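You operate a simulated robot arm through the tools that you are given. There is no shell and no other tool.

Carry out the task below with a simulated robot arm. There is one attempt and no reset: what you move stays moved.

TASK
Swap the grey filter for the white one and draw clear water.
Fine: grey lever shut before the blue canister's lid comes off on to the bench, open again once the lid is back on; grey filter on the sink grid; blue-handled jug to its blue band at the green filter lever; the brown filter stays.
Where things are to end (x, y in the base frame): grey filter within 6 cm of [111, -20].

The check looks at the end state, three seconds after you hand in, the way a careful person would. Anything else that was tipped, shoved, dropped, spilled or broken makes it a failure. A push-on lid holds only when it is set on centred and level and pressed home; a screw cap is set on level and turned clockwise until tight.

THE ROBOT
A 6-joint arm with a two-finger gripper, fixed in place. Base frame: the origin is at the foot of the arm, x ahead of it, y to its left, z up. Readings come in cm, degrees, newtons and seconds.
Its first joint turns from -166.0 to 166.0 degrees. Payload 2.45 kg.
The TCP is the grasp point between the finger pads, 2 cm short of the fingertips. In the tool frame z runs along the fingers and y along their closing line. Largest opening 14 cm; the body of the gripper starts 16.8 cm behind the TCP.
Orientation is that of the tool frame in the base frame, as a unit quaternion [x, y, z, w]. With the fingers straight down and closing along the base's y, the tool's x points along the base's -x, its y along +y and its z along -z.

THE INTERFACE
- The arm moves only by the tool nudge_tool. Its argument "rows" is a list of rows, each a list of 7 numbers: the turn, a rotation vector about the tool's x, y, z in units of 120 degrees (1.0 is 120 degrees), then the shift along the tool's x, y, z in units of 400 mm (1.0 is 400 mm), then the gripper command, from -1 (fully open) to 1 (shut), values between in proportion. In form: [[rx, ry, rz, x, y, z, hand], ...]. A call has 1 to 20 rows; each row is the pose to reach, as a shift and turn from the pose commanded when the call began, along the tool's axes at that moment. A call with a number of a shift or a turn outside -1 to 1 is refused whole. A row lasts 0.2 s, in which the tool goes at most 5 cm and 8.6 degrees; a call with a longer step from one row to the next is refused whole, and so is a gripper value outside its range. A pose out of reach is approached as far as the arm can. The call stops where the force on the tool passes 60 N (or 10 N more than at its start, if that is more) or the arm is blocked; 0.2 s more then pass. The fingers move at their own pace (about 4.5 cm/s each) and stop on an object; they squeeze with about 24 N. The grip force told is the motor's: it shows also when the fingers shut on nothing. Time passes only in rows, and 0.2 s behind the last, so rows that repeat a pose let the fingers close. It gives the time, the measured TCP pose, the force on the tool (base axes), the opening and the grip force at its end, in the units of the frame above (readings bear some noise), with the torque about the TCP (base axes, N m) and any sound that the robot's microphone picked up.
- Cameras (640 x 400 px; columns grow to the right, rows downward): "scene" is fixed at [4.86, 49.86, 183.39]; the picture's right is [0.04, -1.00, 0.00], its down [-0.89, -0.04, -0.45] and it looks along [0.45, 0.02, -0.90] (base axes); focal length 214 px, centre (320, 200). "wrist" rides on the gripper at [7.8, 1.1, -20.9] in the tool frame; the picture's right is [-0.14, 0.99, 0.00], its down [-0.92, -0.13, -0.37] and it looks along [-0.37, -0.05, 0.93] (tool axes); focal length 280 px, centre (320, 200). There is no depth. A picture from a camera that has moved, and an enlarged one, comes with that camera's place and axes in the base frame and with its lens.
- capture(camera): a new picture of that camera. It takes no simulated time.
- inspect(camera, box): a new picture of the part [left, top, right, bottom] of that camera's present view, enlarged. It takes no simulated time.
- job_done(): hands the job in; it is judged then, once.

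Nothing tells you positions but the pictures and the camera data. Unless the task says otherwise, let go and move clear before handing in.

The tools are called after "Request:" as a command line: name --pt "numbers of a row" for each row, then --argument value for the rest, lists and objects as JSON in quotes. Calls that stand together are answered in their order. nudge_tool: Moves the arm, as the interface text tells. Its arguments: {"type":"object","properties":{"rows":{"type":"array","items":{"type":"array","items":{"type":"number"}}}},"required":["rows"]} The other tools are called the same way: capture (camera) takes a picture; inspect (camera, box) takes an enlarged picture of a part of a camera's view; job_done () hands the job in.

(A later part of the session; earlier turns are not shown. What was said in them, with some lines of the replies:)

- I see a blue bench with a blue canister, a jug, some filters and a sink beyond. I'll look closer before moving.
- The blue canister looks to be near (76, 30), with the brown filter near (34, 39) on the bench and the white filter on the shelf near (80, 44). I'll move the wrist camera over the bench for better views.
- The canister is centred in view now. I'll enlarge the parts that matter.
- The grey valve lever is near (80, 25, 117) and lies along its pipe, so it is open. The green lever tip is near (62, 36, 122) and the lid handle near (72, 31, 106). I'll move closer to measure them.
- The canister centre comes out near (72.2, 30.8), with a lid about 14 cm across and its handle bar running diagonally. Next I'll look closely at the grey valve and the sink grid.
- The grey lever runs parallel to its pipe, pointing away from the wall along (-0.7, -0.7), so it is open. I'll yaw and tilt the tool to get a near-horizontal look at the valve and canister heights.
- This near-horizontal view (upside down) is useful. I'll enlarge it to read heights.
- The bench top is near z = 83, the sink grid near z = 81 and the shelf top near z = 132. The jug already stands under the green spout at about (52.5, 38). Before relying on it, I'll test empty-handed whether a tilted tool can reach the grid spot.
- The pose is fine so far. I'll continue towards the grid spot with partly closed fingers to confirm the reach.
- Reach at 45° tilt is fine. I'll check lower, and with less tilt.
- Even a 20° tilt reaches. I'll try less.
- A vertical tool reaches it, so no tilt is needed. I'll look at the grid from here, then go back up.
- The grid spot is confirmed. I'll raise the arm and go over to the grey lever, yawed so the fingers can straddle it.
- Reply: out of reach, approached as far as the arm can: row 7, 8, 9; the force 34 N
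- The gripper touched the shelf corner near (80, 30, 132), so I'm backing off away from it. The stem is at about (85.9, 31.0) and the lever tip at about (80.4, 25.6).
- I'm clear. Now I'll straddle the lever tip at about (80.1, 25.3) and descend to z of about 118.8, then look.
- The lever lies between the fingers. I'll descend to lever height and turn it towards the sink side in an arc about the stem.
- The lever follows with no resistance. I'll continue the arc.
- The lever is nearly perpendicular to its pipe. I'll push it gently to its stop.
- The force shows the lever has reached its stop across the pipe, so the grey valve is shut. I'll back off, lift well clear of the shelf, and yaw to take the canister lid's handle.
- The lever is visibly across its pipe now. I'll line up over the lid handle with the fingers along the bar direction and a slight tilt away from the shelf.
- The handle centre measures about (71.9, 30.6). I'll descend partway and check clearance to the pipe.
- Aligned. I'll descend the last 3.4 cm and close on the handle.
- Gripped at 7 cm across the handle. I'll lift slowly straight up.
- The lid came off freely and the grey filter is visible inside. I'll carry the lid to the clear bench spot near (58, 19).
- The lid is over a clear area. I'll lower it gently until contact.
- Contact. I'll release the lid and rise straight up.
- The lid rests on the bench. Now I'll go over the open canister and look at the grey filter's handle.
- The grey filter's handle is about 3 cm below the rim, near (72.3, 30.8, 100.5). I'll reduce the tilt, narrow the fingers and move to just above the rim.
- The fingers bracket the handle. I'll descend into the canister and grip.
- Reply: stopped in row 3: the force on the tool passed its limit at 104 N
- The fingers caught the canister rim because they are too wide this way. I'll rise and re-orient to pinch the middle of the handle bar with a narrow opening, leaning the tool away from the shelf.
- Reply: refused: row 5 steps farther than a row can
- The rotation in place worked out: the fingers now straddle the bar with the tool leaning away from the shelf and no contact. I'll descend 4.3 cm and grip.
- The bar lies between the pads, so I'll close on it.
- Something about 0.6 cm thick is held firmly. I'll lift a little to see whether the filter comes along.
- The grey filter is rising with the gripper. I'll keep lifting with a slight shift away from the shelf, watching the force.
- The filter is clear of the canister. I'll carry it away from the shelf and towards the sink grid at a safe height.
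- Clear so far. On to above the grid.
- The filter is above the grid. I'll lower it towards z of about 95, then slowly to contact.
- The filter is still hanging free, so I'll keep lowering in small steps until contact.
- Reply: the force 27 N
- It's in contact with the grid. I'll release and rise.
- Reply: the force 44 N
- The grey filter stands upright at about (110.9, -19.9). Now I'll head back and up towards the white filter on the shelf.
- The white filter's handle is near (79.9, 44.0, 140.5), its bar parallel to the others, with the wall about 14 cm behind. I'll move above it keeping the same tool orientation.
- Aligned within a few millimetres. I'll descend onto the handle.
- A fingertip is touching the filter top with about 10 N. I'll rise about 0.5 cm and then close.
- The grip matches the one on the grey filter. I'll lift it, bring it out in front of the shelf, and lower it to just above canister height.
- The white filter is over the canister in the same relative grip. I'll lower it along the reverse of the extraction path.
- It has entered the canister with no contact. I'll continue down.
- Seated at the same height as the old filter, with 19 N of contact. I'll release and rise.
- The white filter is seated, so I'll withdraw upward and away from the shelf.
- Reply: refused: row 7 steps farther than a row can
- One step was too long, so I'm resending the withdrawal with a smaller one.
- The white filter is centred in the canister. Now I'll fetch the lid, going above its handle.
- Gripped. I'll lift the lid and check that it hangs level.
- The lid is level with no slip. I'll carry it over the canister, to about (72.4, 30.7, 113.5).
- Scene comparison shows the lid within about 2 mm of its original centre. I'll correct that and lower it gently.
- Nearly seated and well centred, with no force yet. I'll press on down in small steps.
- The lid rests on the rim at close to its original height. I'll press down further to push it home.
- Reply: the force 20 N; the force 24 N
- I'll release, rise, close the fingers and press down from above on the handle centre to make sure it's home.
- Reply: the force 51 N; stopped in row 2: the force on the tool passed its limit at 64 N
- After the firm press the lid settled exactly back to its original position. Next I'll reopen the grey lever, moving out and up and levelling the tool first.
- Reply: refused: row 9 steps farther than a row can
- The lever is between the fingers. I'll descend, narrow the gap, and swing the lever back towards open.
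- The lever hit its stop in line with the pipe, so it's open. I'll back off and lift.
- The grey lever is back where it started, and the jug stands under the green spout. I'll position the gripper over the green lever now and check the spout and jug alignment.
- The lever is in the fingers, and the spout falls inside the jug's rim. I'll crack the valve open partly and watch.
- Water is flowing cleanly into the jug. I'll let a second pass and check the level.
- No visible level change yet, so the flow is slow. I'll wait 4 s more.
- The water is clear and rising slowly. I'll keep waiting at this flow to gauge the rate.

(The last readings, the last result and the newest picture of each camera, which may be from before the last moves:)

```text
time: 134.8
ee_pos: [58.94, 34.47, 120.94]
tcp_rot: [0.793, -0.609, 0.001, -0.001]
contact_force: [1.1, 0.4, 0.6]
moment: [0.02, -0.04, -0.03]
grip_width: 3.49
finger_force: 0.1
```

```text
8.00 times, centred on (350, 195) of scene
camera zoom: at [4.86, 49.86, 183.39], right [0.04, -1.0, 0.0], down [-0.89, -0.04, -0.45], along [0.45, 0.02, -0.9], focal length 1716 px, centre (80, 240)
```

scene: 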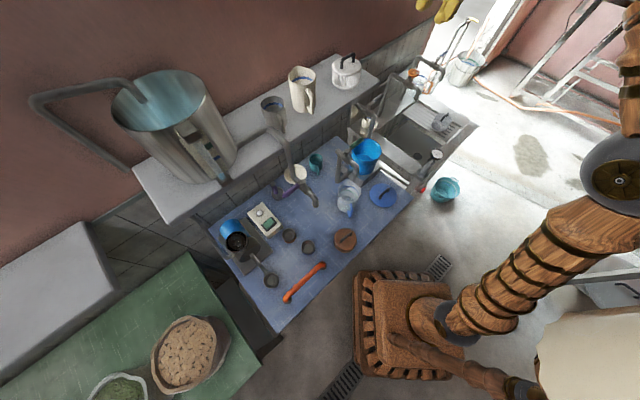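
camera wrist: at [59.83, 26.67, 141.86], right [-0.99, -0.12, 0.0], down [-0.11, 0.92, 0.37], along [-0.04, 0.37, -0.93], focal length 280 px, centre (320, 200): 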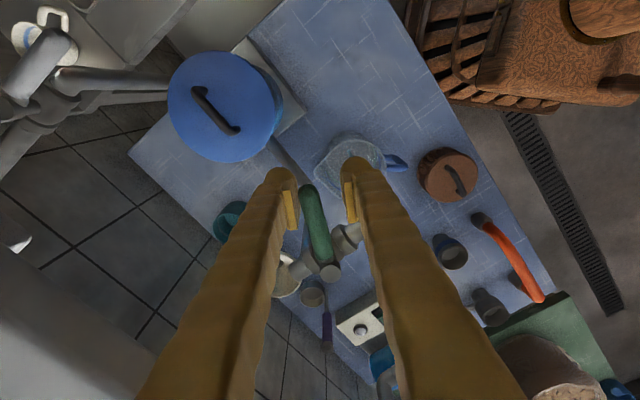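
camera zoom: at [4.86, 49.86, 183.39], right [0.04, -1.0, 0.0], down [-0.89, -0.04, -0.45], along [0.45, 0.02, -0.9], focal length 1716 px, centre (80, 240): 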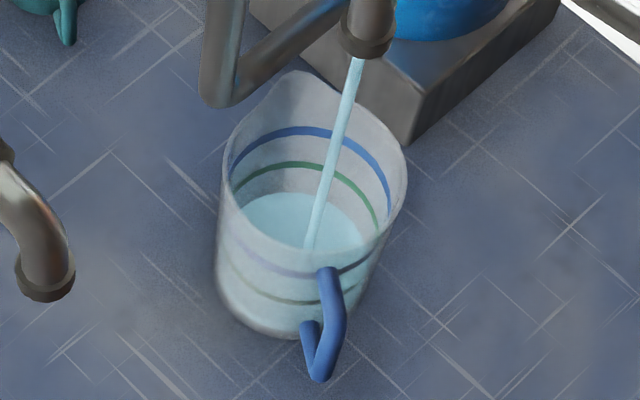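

It rises about 0.15 cm/s. I'll open a bit more to speed up, then watch.

Request:
nudge_tool --pt "0 0 0.0667 -0.0019 0.0268 0 0.5" --pt "0 0 0.1333 -0.0075 0.0531 0 0.5" --pt "0 0 0.1333 -0.0075 0.0531 0 0.5" --pt "0 0 0.1333 -0.0075 0.0531 0 0.5" --pt "0 0 0.1333 -0.0075 0.0531 0 0.5" --pt "0 0 0.1333 -0.0075 0.0531 0 0.5" --pt "0 0 0.1333 -0.0075 0.0531 0 0.5" --pt "0 0 0.1333 -0.0075 0.0531 0 0.5" --pt "0 0 0.1333 -0.0075 0.0531 0 0.5" --pt "0 0 0.1333 -0.0075 0.0531 0 0.5"

Request:
inspect --camera "scene" --box '[325, 170, 375, 220]'

Request:
capture --camera "wrist"

```text
time: 136.9
ee_pos: [56.88, 34.29, 120.82]
tcp_rot: [-0.7, 0.714, -0.002, 0.002]
contact_force: [0.4, 0.4, 0.3]
moment: [-0.01, -0.02, 0.0]
grip_width: 3.53
finger_force: 0.1
```

```text
8.00 times, centred on (350, 195) of scene
camera zoom: at [4.86, 49.86, 183.39], right [0.04, -1.0, 0.0], down [-0.89, -0.04, -0.45], along [0.45, 0.02, -0.9], focal length 1716 px, centre (80, 240)
```

zoom: 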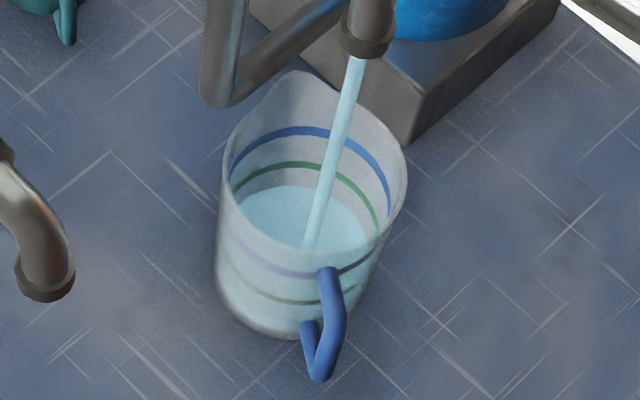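

```text
taken
camera wrist: at [55.51, 26.49, 141.81], right [-0.99, 0.16, 0.0], down [0.14, 0.92, 0.37], along [0.06, 0.36, -0.93], focal length 280 px, centre (320, 200)
```

wrist: 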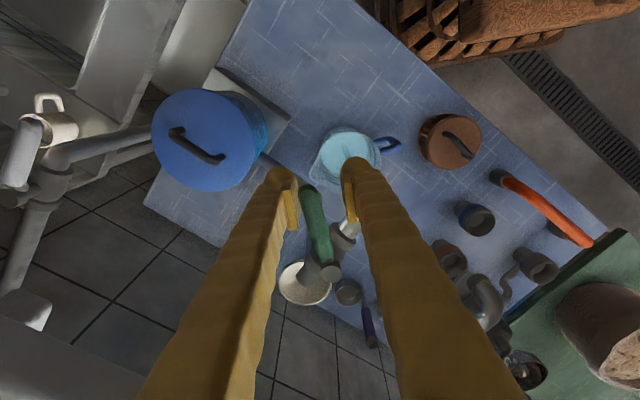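

Request:
nudge_tool --pt "0 0 0 0 0 0 0.5" --pt "0 0 0 0 0 0 0.5" --pt "0 0 0 0 0 0 0.5" --pt "0 0 0 0 0 0 0.5" --pt "0 0 0 0 0 0 0.5" --pt "0 0 0 0 0 0 0.5" --pt "0 0 0 0 0 0 0.5" --pt "0 0 0 0 0 0 0.5" --pt "0 0 0 0 0 0 0.5" --pt "0 0 0 0 0 0 0.5" --pt "0 0 0 0 0 0 0.5" --pt "0 0 0 0 0 0 0.5" --pt "0 0 0 0 0 0 0.5" --pt "0 0 0 0 0 0 0.5" --pt "0 0 0 0 0 0 0.5" --pt "0 0 0 0 0 0 0.5" --pt "0 0 0 0 0 0 0.5" --pt "0 0 0 0 0 0 0.5" --pt "0 0 0 0 0 0 0.5"

Request:
inspect --camera "scene" --box '[325, 170, 375, 220]'

```text
time: 140.9
ee_pos: [56.8, 34.25, 120.79]
tcp_rot: [-0.7, 0.714, -0.001, 0.001]
contact_force: [-0.4, 0.2, 0.6]
moment: [-0.06, -0.01, -0.02]
grip_width: 3.49
finger_force: 0.0
```

```text
8.00 times, centred on (350, 195) of scene
camera zoom: at [4.86, 49.86, 183.39], right [0.04, -1.0, 0.0], down [-0.89, -0.04, -0.45], along [0.45, 0.02, -0.9], focal length 1716 px, centre (80, 240)
```

zoom: 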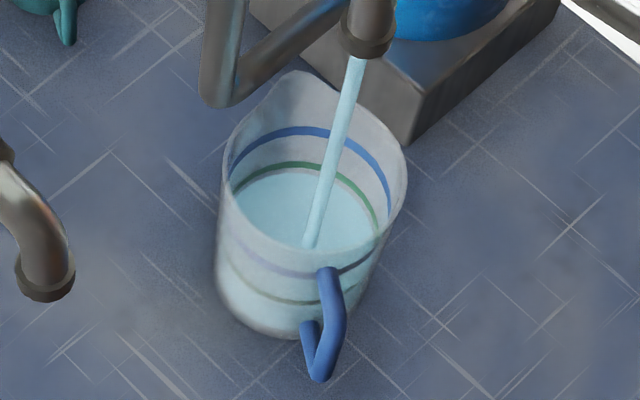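

Request:
nudge_tool --pt "0 0 0 0 0 0 0.5" --pt "0 0 0 0 0 0 0.5" --pt "0 0 0 0 0 0 0.5" --pt "0 0 0 0 0 0 0.5" --pt "0 0 0 0 0 0 0.5" --pt "0 0 0 0 0 0 0.5" --pt "0 0 0 0 0 0 0.5" --pt "0 0 0 0 0 0 0.5" --pt "0 0 0 0 0 0 0.5" --pt "0 0 0 0 0 0 0.5" --pt "0 0 0 0 0 0 0.5" --pt "0 0 0 0 0 0 0.5" --pt "0 0 0 0 0 0 0.5" --pt "0 0 0 0 0 0 0.5" --pt "0 0 0 0 0 0 0.5" --pt "0 0 0 0 0 0 0.5" --pt "0 0 0 0 0 0 0.5" --pt "0 0 0 0 0 0 0.5" --pt "0 0 0 0 0 0 0.5"

Request:
inspect --camera "scene" --box '[325, 170, 375, 220]'

```text
time: 144.9
ee_pos: [56.88, 34.26, 120.77]
tcp_rot: [-0.7, 0.714, -0.002, 0.001]
contact_force: [-0.6, -0.1, 0.3]
moment: [0.01, -0.02, -0.04]
grip_width: 3.48
finger_force: 0.1
```

```text
8.00 times, centred on (350, 195) of scene
camera zoom: at [4.86, 49.86, 183.39], right [0.04, -1.0, 0.0], down [-0.89, -0.04, -0.45], along [0.45, 0.02, -0.9], focal length 1716 px, centre (80, 240)
```

zoom: 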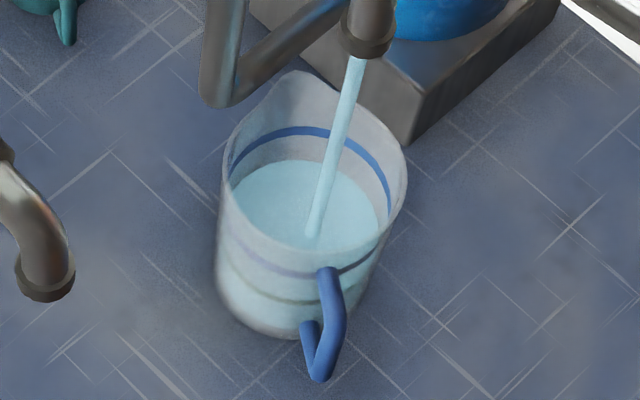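

Request:
nudge_tool --pt "0 0 0 0 0 0 0.5" --pt "0 0 0 0 0 0 0.5" --pt "0 0 0 0 0 0 0.5" --pt "0 0 0 0 0 0 0.5" --pt "0 0 0 0 0 0 0.5" --pt "0 0 0 0 0 0 0.5" --pt "0 0 0 0 0 0 0.5" --pt "0 0 0 0 0 0 0.5" --pt "0 0 0 0 0 0 0.5" --pt "0 0 0 0 0 0 0.5" --pt "0 0 0 0 0 0 0.5" --pt "0 0 0 0 0 0 0.5" --pt "0 0 0 0 0 0 0.5" --pt "0 0 0 0 0 0 0.5" --pt "0 0 0 0 0 0 0.5" --pt "0 0 0 0 0 0 0.5" --pt "0 0 0 0 0 0 0.5" --pt "0 0 0 0 0 0 0.5" --pt "0 0 0 0 0 0 0.5"

Request:
inspect --camera "scene" --box '[325, 170, 375, 220]'

```text
time: 148.9
ee_pos: [56.87, 34.28, 120.79]
tcp_rot: [-0.7, 0.714, -0.002, 0.001]
contact_force: [0.1, 0.1, 0.0]
moment: [0.01, 0.0, -0.01]
grip_width: 3.51
finger_force: 0.0
```

```text
8.00 times, centred on (350, 195) of scene
camera zoom: at [4.86, 49.86, 183.39], right [0.04, -1.0, 0.0], down [-0.89, -0.04, -0.45], along [0.45, 0.02, -0.9], focal length 1716 px, centre (80, 240)
```

zoom: 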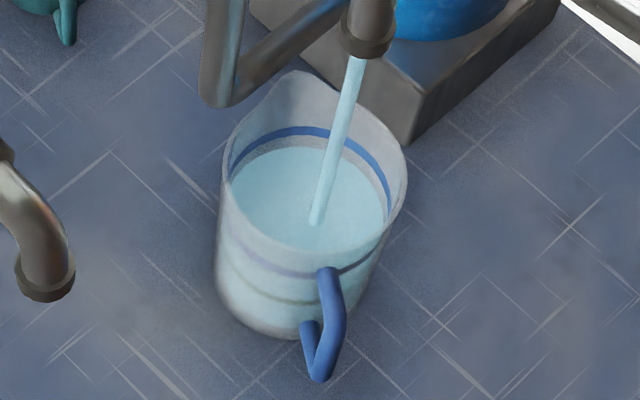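

Request:
nudge_tool --pt "0 0 0 0 0 0 0.5" --pt "0 0 0 0 0 0 0.5" --pt "0 0 0 0 0 0 0.5" --pt "0 0 0 0 0 0 0.5" --pt "0 0 0 0 0 0 0.5" --pt "0 0 0 0 0 0 0.5" --pt "0 0 0 0 0 0 0.5" --pt "0 0 0 0 0 0 0.5"

Request:
inspect --camera "scene" --box '[330, 175, 370, 205]'

```text
time: 150.8
ee_pos: [56.89, 34.14, 120.83]
tcp_rot: [-0.7, 0.714, -0.002, 0.001]
contact_force: [-1.2, 0.0, -0.3]
moment: [-0.02, -0.01, 0.0]
grip_width: 3.49
finger_force: 0.1
```

```text
13.33 times, centred on (350, 190) of scene
camera zoom: at [4.86, 49.86, 183.39], right [0.04, -1.0, 0.0], down [-0.89, -0.04, -0.45], along [0.45, 0.02, -0.9], focal length 2860 px, centre (-80, 333)
```

zoom: 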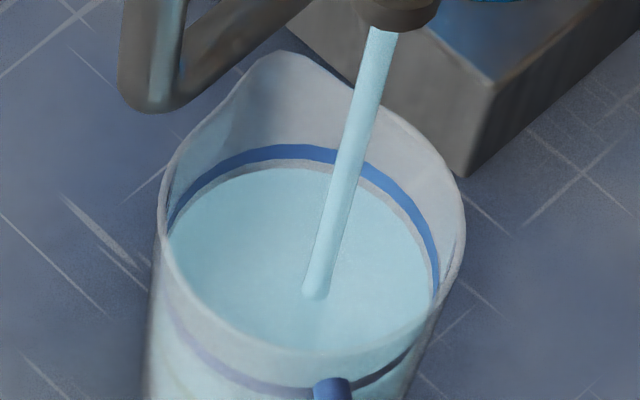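

Getting close to the blue band. I'll throttle back to the slower flow for a fine finish.

Request:
nudge_tool --pt "0 0 -0.0667 -0.0019 -0.0268 0 0.5" --pt "0 0 -0.1333 -0.0075 -0.0531 0 0.5" --pt "0 0 -0.2 -0.0166 -0.0783 0 0.5" --pt "0 0 -0.225 -0.021 -0.0874 0 0.5"

Request:
inspect --camera "scene" --box '[330, 175, 370, 205]'

Request:
inspect --camera "scene" --box '[320, 120, 400, 220]'

```text
time: 151.8
ee_pos: [60.3, 35.02, 120.67]
tcp_rot: [0.848, -0.53, 0.001, -0.001]
contact_force: [-1.2, 1.2, -0.7]
moment: [0.0, 0.0, 0.02]
grip_width: 3.56
finger_force: 0.1
```

```text
13.33 times, centred on (350, 190) of scene
camera zoom: at [4.86, 49.86, 183.39], right [0.04, -1.0, 0.0], down [-0.89, -0.04, -0.45], along [0.45, 0.02, -0.9], focal length 2860 px, centre (-80, 333)
```

zoom: 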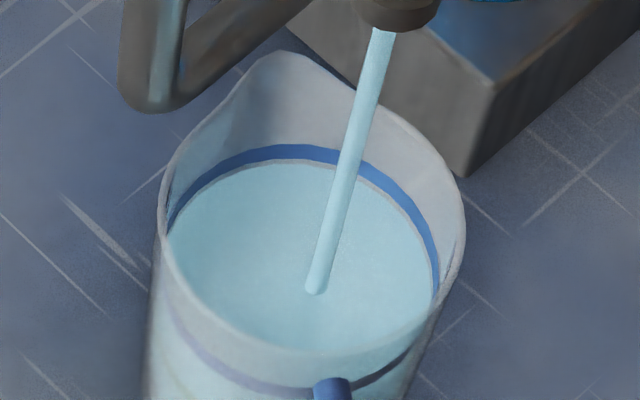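

```text
4.00 times, centred on (360, 170) of scene
camera zoom: at [4.86, 49.86, 183.39], right [0.04, -1.0, 0.0], down [-0.89, -0.04, -0.45], along [0.45, 0.02, -0.9], focal length 858 px, centre (160, 320)
```

zoom: 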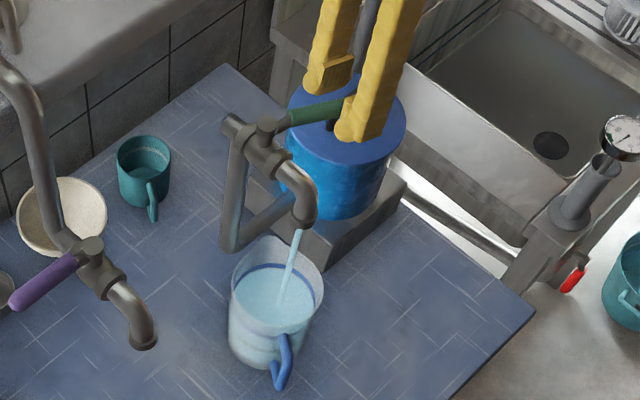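

Request:
nudge_tool --pt "0 0 0 0 0 0 0.5" --pt "0 0 0 0 0 0 0.5" --pt "0 0 0 0 0 0 0.5" --pt "0 0 0 0 0 0 0.5" --pt "0 0 0 0 0 0 0.5" --pt "0 0 0 0 0 0 0.5" --pt "0 0 0 0 0 0 0.5" --pt "0 0 0 0 0 0 0.5" --pt "0 0 0 0 0 0 0.5" --pt "0 0 0 0 0 0 0.5"

Request:
inspect --camera "scene" --box '[330, 175, 370, 205]'

```text
time: 153.9
ee_pos: [60.42, 34.92, 120.88]
tcp_rot: [0.847, -0.531, 0.001, 0.0]
contact_force: [0.6, 0.1, 0.3]
moment: [0.02, -0.01, 0.0]
grip_width: 3.49
finger_force: 0.0
```

```text
13.33 times, centred on (350, 190) of scene
camera zoom: at [4.86, 49.86, 183.39], right [0.04, -1.0, 0.0], down [-0.89, -0.04, -0.45], along [0.45, 0.02, -0.9], focal length 2860 px, centre (-80, 333)
```

zoom: 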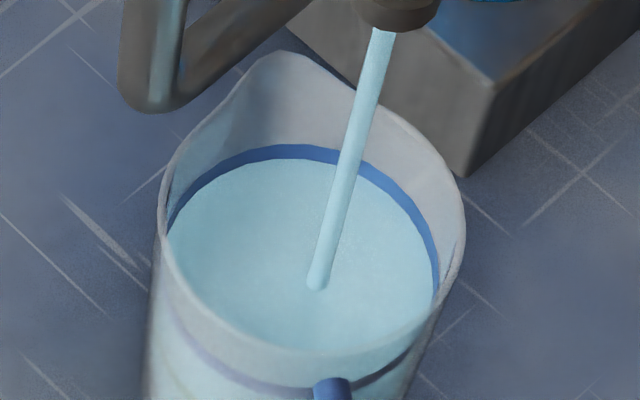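

Request:
nudge_tool --pt "0 0 0 0 0 0 0.5" --pt "0 0 0 0 0 0 0.5" --pt "0 0 0 0 0 0 0.5" --pt "0 0 0 0 0 0 0.5" --pt "0 0 0 0 0 0 0.5" --pt "0 0 0 0 0 0 0.5" --pt "0 0 0 0 0 0 0.5" --pt "0 0 0 0 0 0 0.5" --pt "0 0 0 0 0 0 0.5" --pt "0 0 0 0 0 0 0.5"

Request:
inspect --camera "scene" --box '[330, 175, 370, 205]'

```text
time: 156.2
ee_pos: [60.32, 34.95, 120.75]
tcp_rot: [0.848, -0.53, 0.001, 0.0]
contact_force: [0.3, 0.2, 0.3]
moment: [0.0, 0.01, -0.01]
grip_width: 3.51
finger_force: 0.1
```

```text
13.33 times, centred on (350, 190) of scene
camera zoom: at [4.86, 49.86, 183.39], right [0.04, -1.0, 0.0], down [-0.89, -0.04, -0.45], along [0.45, 0.02, -0.9], focal length 2860 px, centre (-80, 333)
```

zoom: 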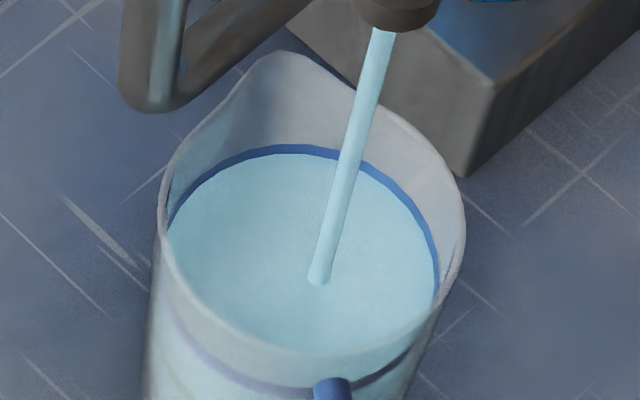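

The water surface is at the middle of the blue band, so I'm shutting the green lever now.

Request:
nudge_tool --pt "0 0 -0.0667 -0.0019 -0.0268 0 0.5" --pt "0 0 -0.1333 -0.0075 -0.0531 0 0.5" --pt "0 0 -0.2 -0.0166 -0.0783 0 0.5" --pt "0 0 -0.225 -0.021 -0.0874 0 0.5"

Request:
inspect --camera "scene" --box '[320, 130, 390, 210]'

Request:
capture --camera "wrist"

```text
time: 157.2
ee_pos: [63.09, 37.14, 120.84]
tcp_rot: [0.948, -0.317, 0.001, 0.0]
contact_force: [-0.2, -0.5, 0.1]
moment: [0.05, 0.01, 0.02]
grip_width: 3.56
finger_force: 0.7
```

```text
5.00 times, centred on (355, 170) of scene
camera zoom: at [4.86, 49.86, 183.39], right [0.04, -1.0, 0.0], down [-0.89, -0.04, -0.45], along [0.45, 0.02, -0.9], focal length 1072 px, centre (145, 350)
```

zoom: 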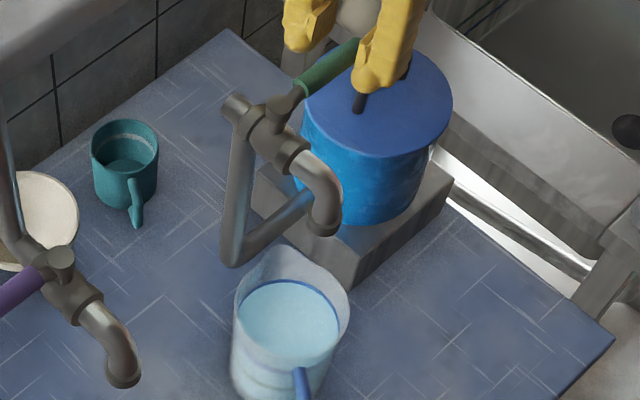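

```text
taken
camera wrist: at [68.68, 31.67, 141.72], right [-0.71, -0.71, 0.0], down [-0.66, 0.66, 0.37], along [-0.26, 0.26, -0.93], focal length 280 px, centre (320, 200)
```

wrist: 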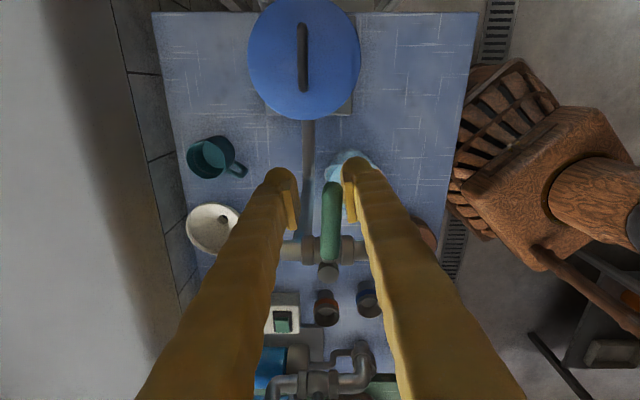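

The flow has stopped. I'll nudge the lever firmly to its stop.

Request:
nudge_tool --pt "0 0 -0.02 -0.0003 -0.0134 0 0.5" --pt "0 0 -0.02 -0.0005 -0.018 0 0.5" --pt "0 0 -0.02 -0.0005 -0.018 0 0.5"

Request:
inspect --camera "scene" --box '[330, 175, 370, 205]'

```text
time: 157.9
ee_pos: [63.52, 37.66, 120.79]
tcp_rot: [0.955, -0.297, 0.001, 0.001]
contact_force: [-8.2, -10.1, -3.1]
moment: [0.03, 0.02, -0.03]
grip_width: 4.33
finger_force: 5.9
```

```text
13.33 times, centred on (350, 190) of scene
camera zoom: at [4.86, 49.86, 183.39], right [0.04, -1.0, 0.0], down [-0.89, -0.04, -0.45], along [0.45, 0.02, -0.9], focal length 2860 px, centre (-80, 333)
```

zoom: 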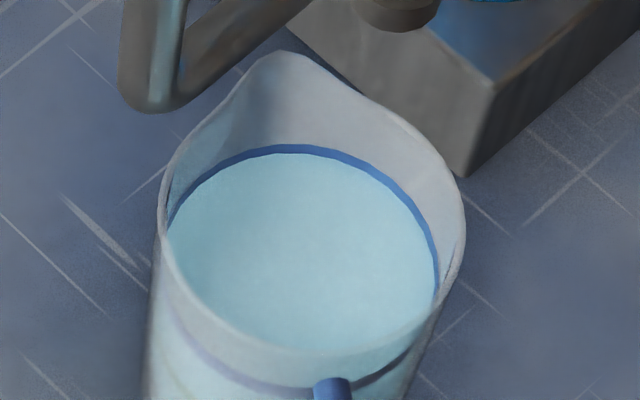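

The surface sits within the blue band and the valve is shut. I'll back off and move clear.

Request:
nudge_tool --pt "0 0 0.02 0 0.025 0 0.45" --pt "0 0 0.02 0 0.028 0 0.45" --pt "0 0 0.02 0 0.028 -0.1 0.45" --pt "0 0 0.02 0 0.028 -0.22 0.45" --pt "0 0 0.02 0 0.028 -0.34 0.45" --pt "0 0 0.02 0 0.028 -0.46 0.45" --pt "0 0 0.02 0 0.028 -0.58 0.45" --pt "0 0 0.02 0.05 0.12 -0.62 0.45" --pt "0 0 0.02 0.1 0.22 -0.66 0.45" --pt "0 0 0.02 0.15 0.32 -0.7 0.45" --pt "0 0 0.02 0.2 0.42 -0.72 0.45" --pt "0 0 0.02 0.2 0.42 -0.72 0.45"

Request:
capture --camera "scene"

Request:
inspect --camera "scene" --box '[320, 80, 480, 220]'

Request:
inspect --camera "scene" --box '[320, 130, 390, 210]'

Request:
capture --camera "wrist"

```text
time: 160.6
ee_pos: [60.65, 19.44, 149.76]
tcp_rot: [0.948, -0.317, 0.001, -0.001]
contact_force: [-0.3, 0.1, 0.3]
moment: [0.0, 0.05, 0.0]
grip_width: 3.86
finger_force: 0.1
```

```text
taken
```

scene: 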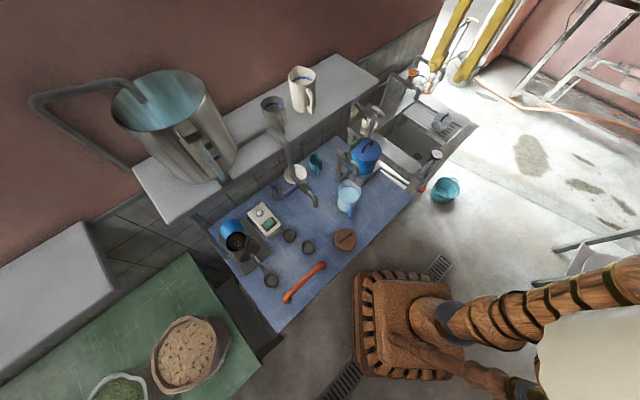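

```text
2.86 times, centred on (400, 150) of scene
camera zoom: at [4.86, 49.86, 183.39], right [0.04, -1.0, 0.0], down [-0.89, -0.04, -0.45], along [0.45, 0.02, -0.9], focal length 613 px, centre (91, 343)
```

zoom: 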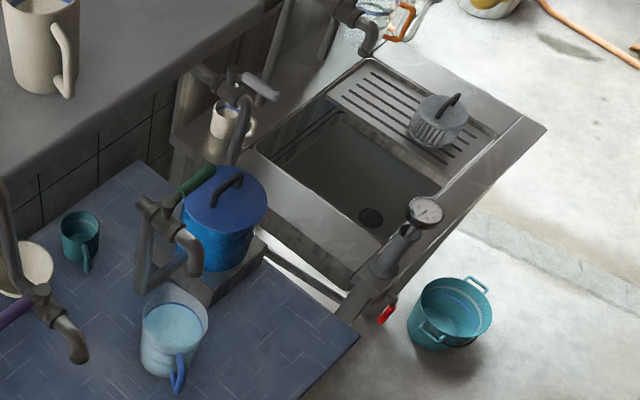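

```text
5.00 times, centred on (355, 170) of scene
camera zoom: at [4.86, 49.86, 183.39], right [0.04, -1.0, 0.0], down [-0.89, -0.04, -0.45], along [0.45, 0.02, -0.9], focal length 1072 px, centre (145, 350)
```

zoom: 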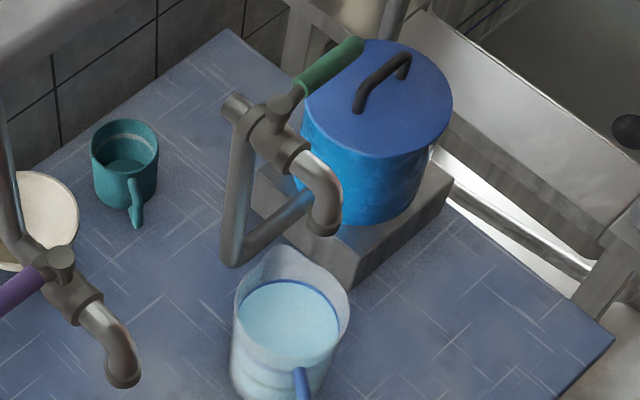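

```text
taken
camera wrist: at [66.07, 13.85, 170.65], right [-0.71, -0.71, 0.0], down [-0.66, 0.66, 0.37], along [-0.26, 0.26, -0.93], focal length 280 px, centre (320, 200)
```

wrist: 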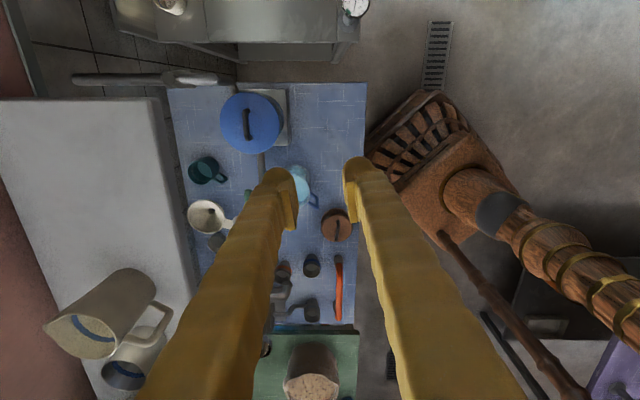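

The lid is on and level, the grey lever is open and the green lever shut. The jug holds clear water at its blue band, the grey filter is on the grid, and the brown filter hasn't been touched. The arm is clear, so I'm handing in.

Request:
job_done

```text
The job is handed in.
```

The filter swap is finished and handed in, and the blue-handled jug holds clear water at its blue band. I haven't seen the check's verdict.

- **Grey lever:** I shut it before taking the lid off and opened it again once the lid was back on. It was pushed to its stop both times.
- **Filters:** The white filter sits in the blue canister at the height the grey one did. The grey filter stands upright on the sink grid at about (110.9, -19.9). I did not touch the brown filter.
- **Lid:** It rested on the bench during the swap. I then set it back on the canister and pressed it down with about 60 N, and it settled at its original position.
- **Water:** I filled the jug from the green lever until the surface was in the middle of the blue band, then shut the lever to its stop. I saw no spills or drips.

Three contacts happened on the way:
- The gripper bumped the shelf corner with about 33 N.
- The open fingers hit the canister rim with a brief 104 N spike.
- Fingertips pressed on the grey filter with up to about 43 N as it was released on the grid.

I saw no damage or movement from any of these.
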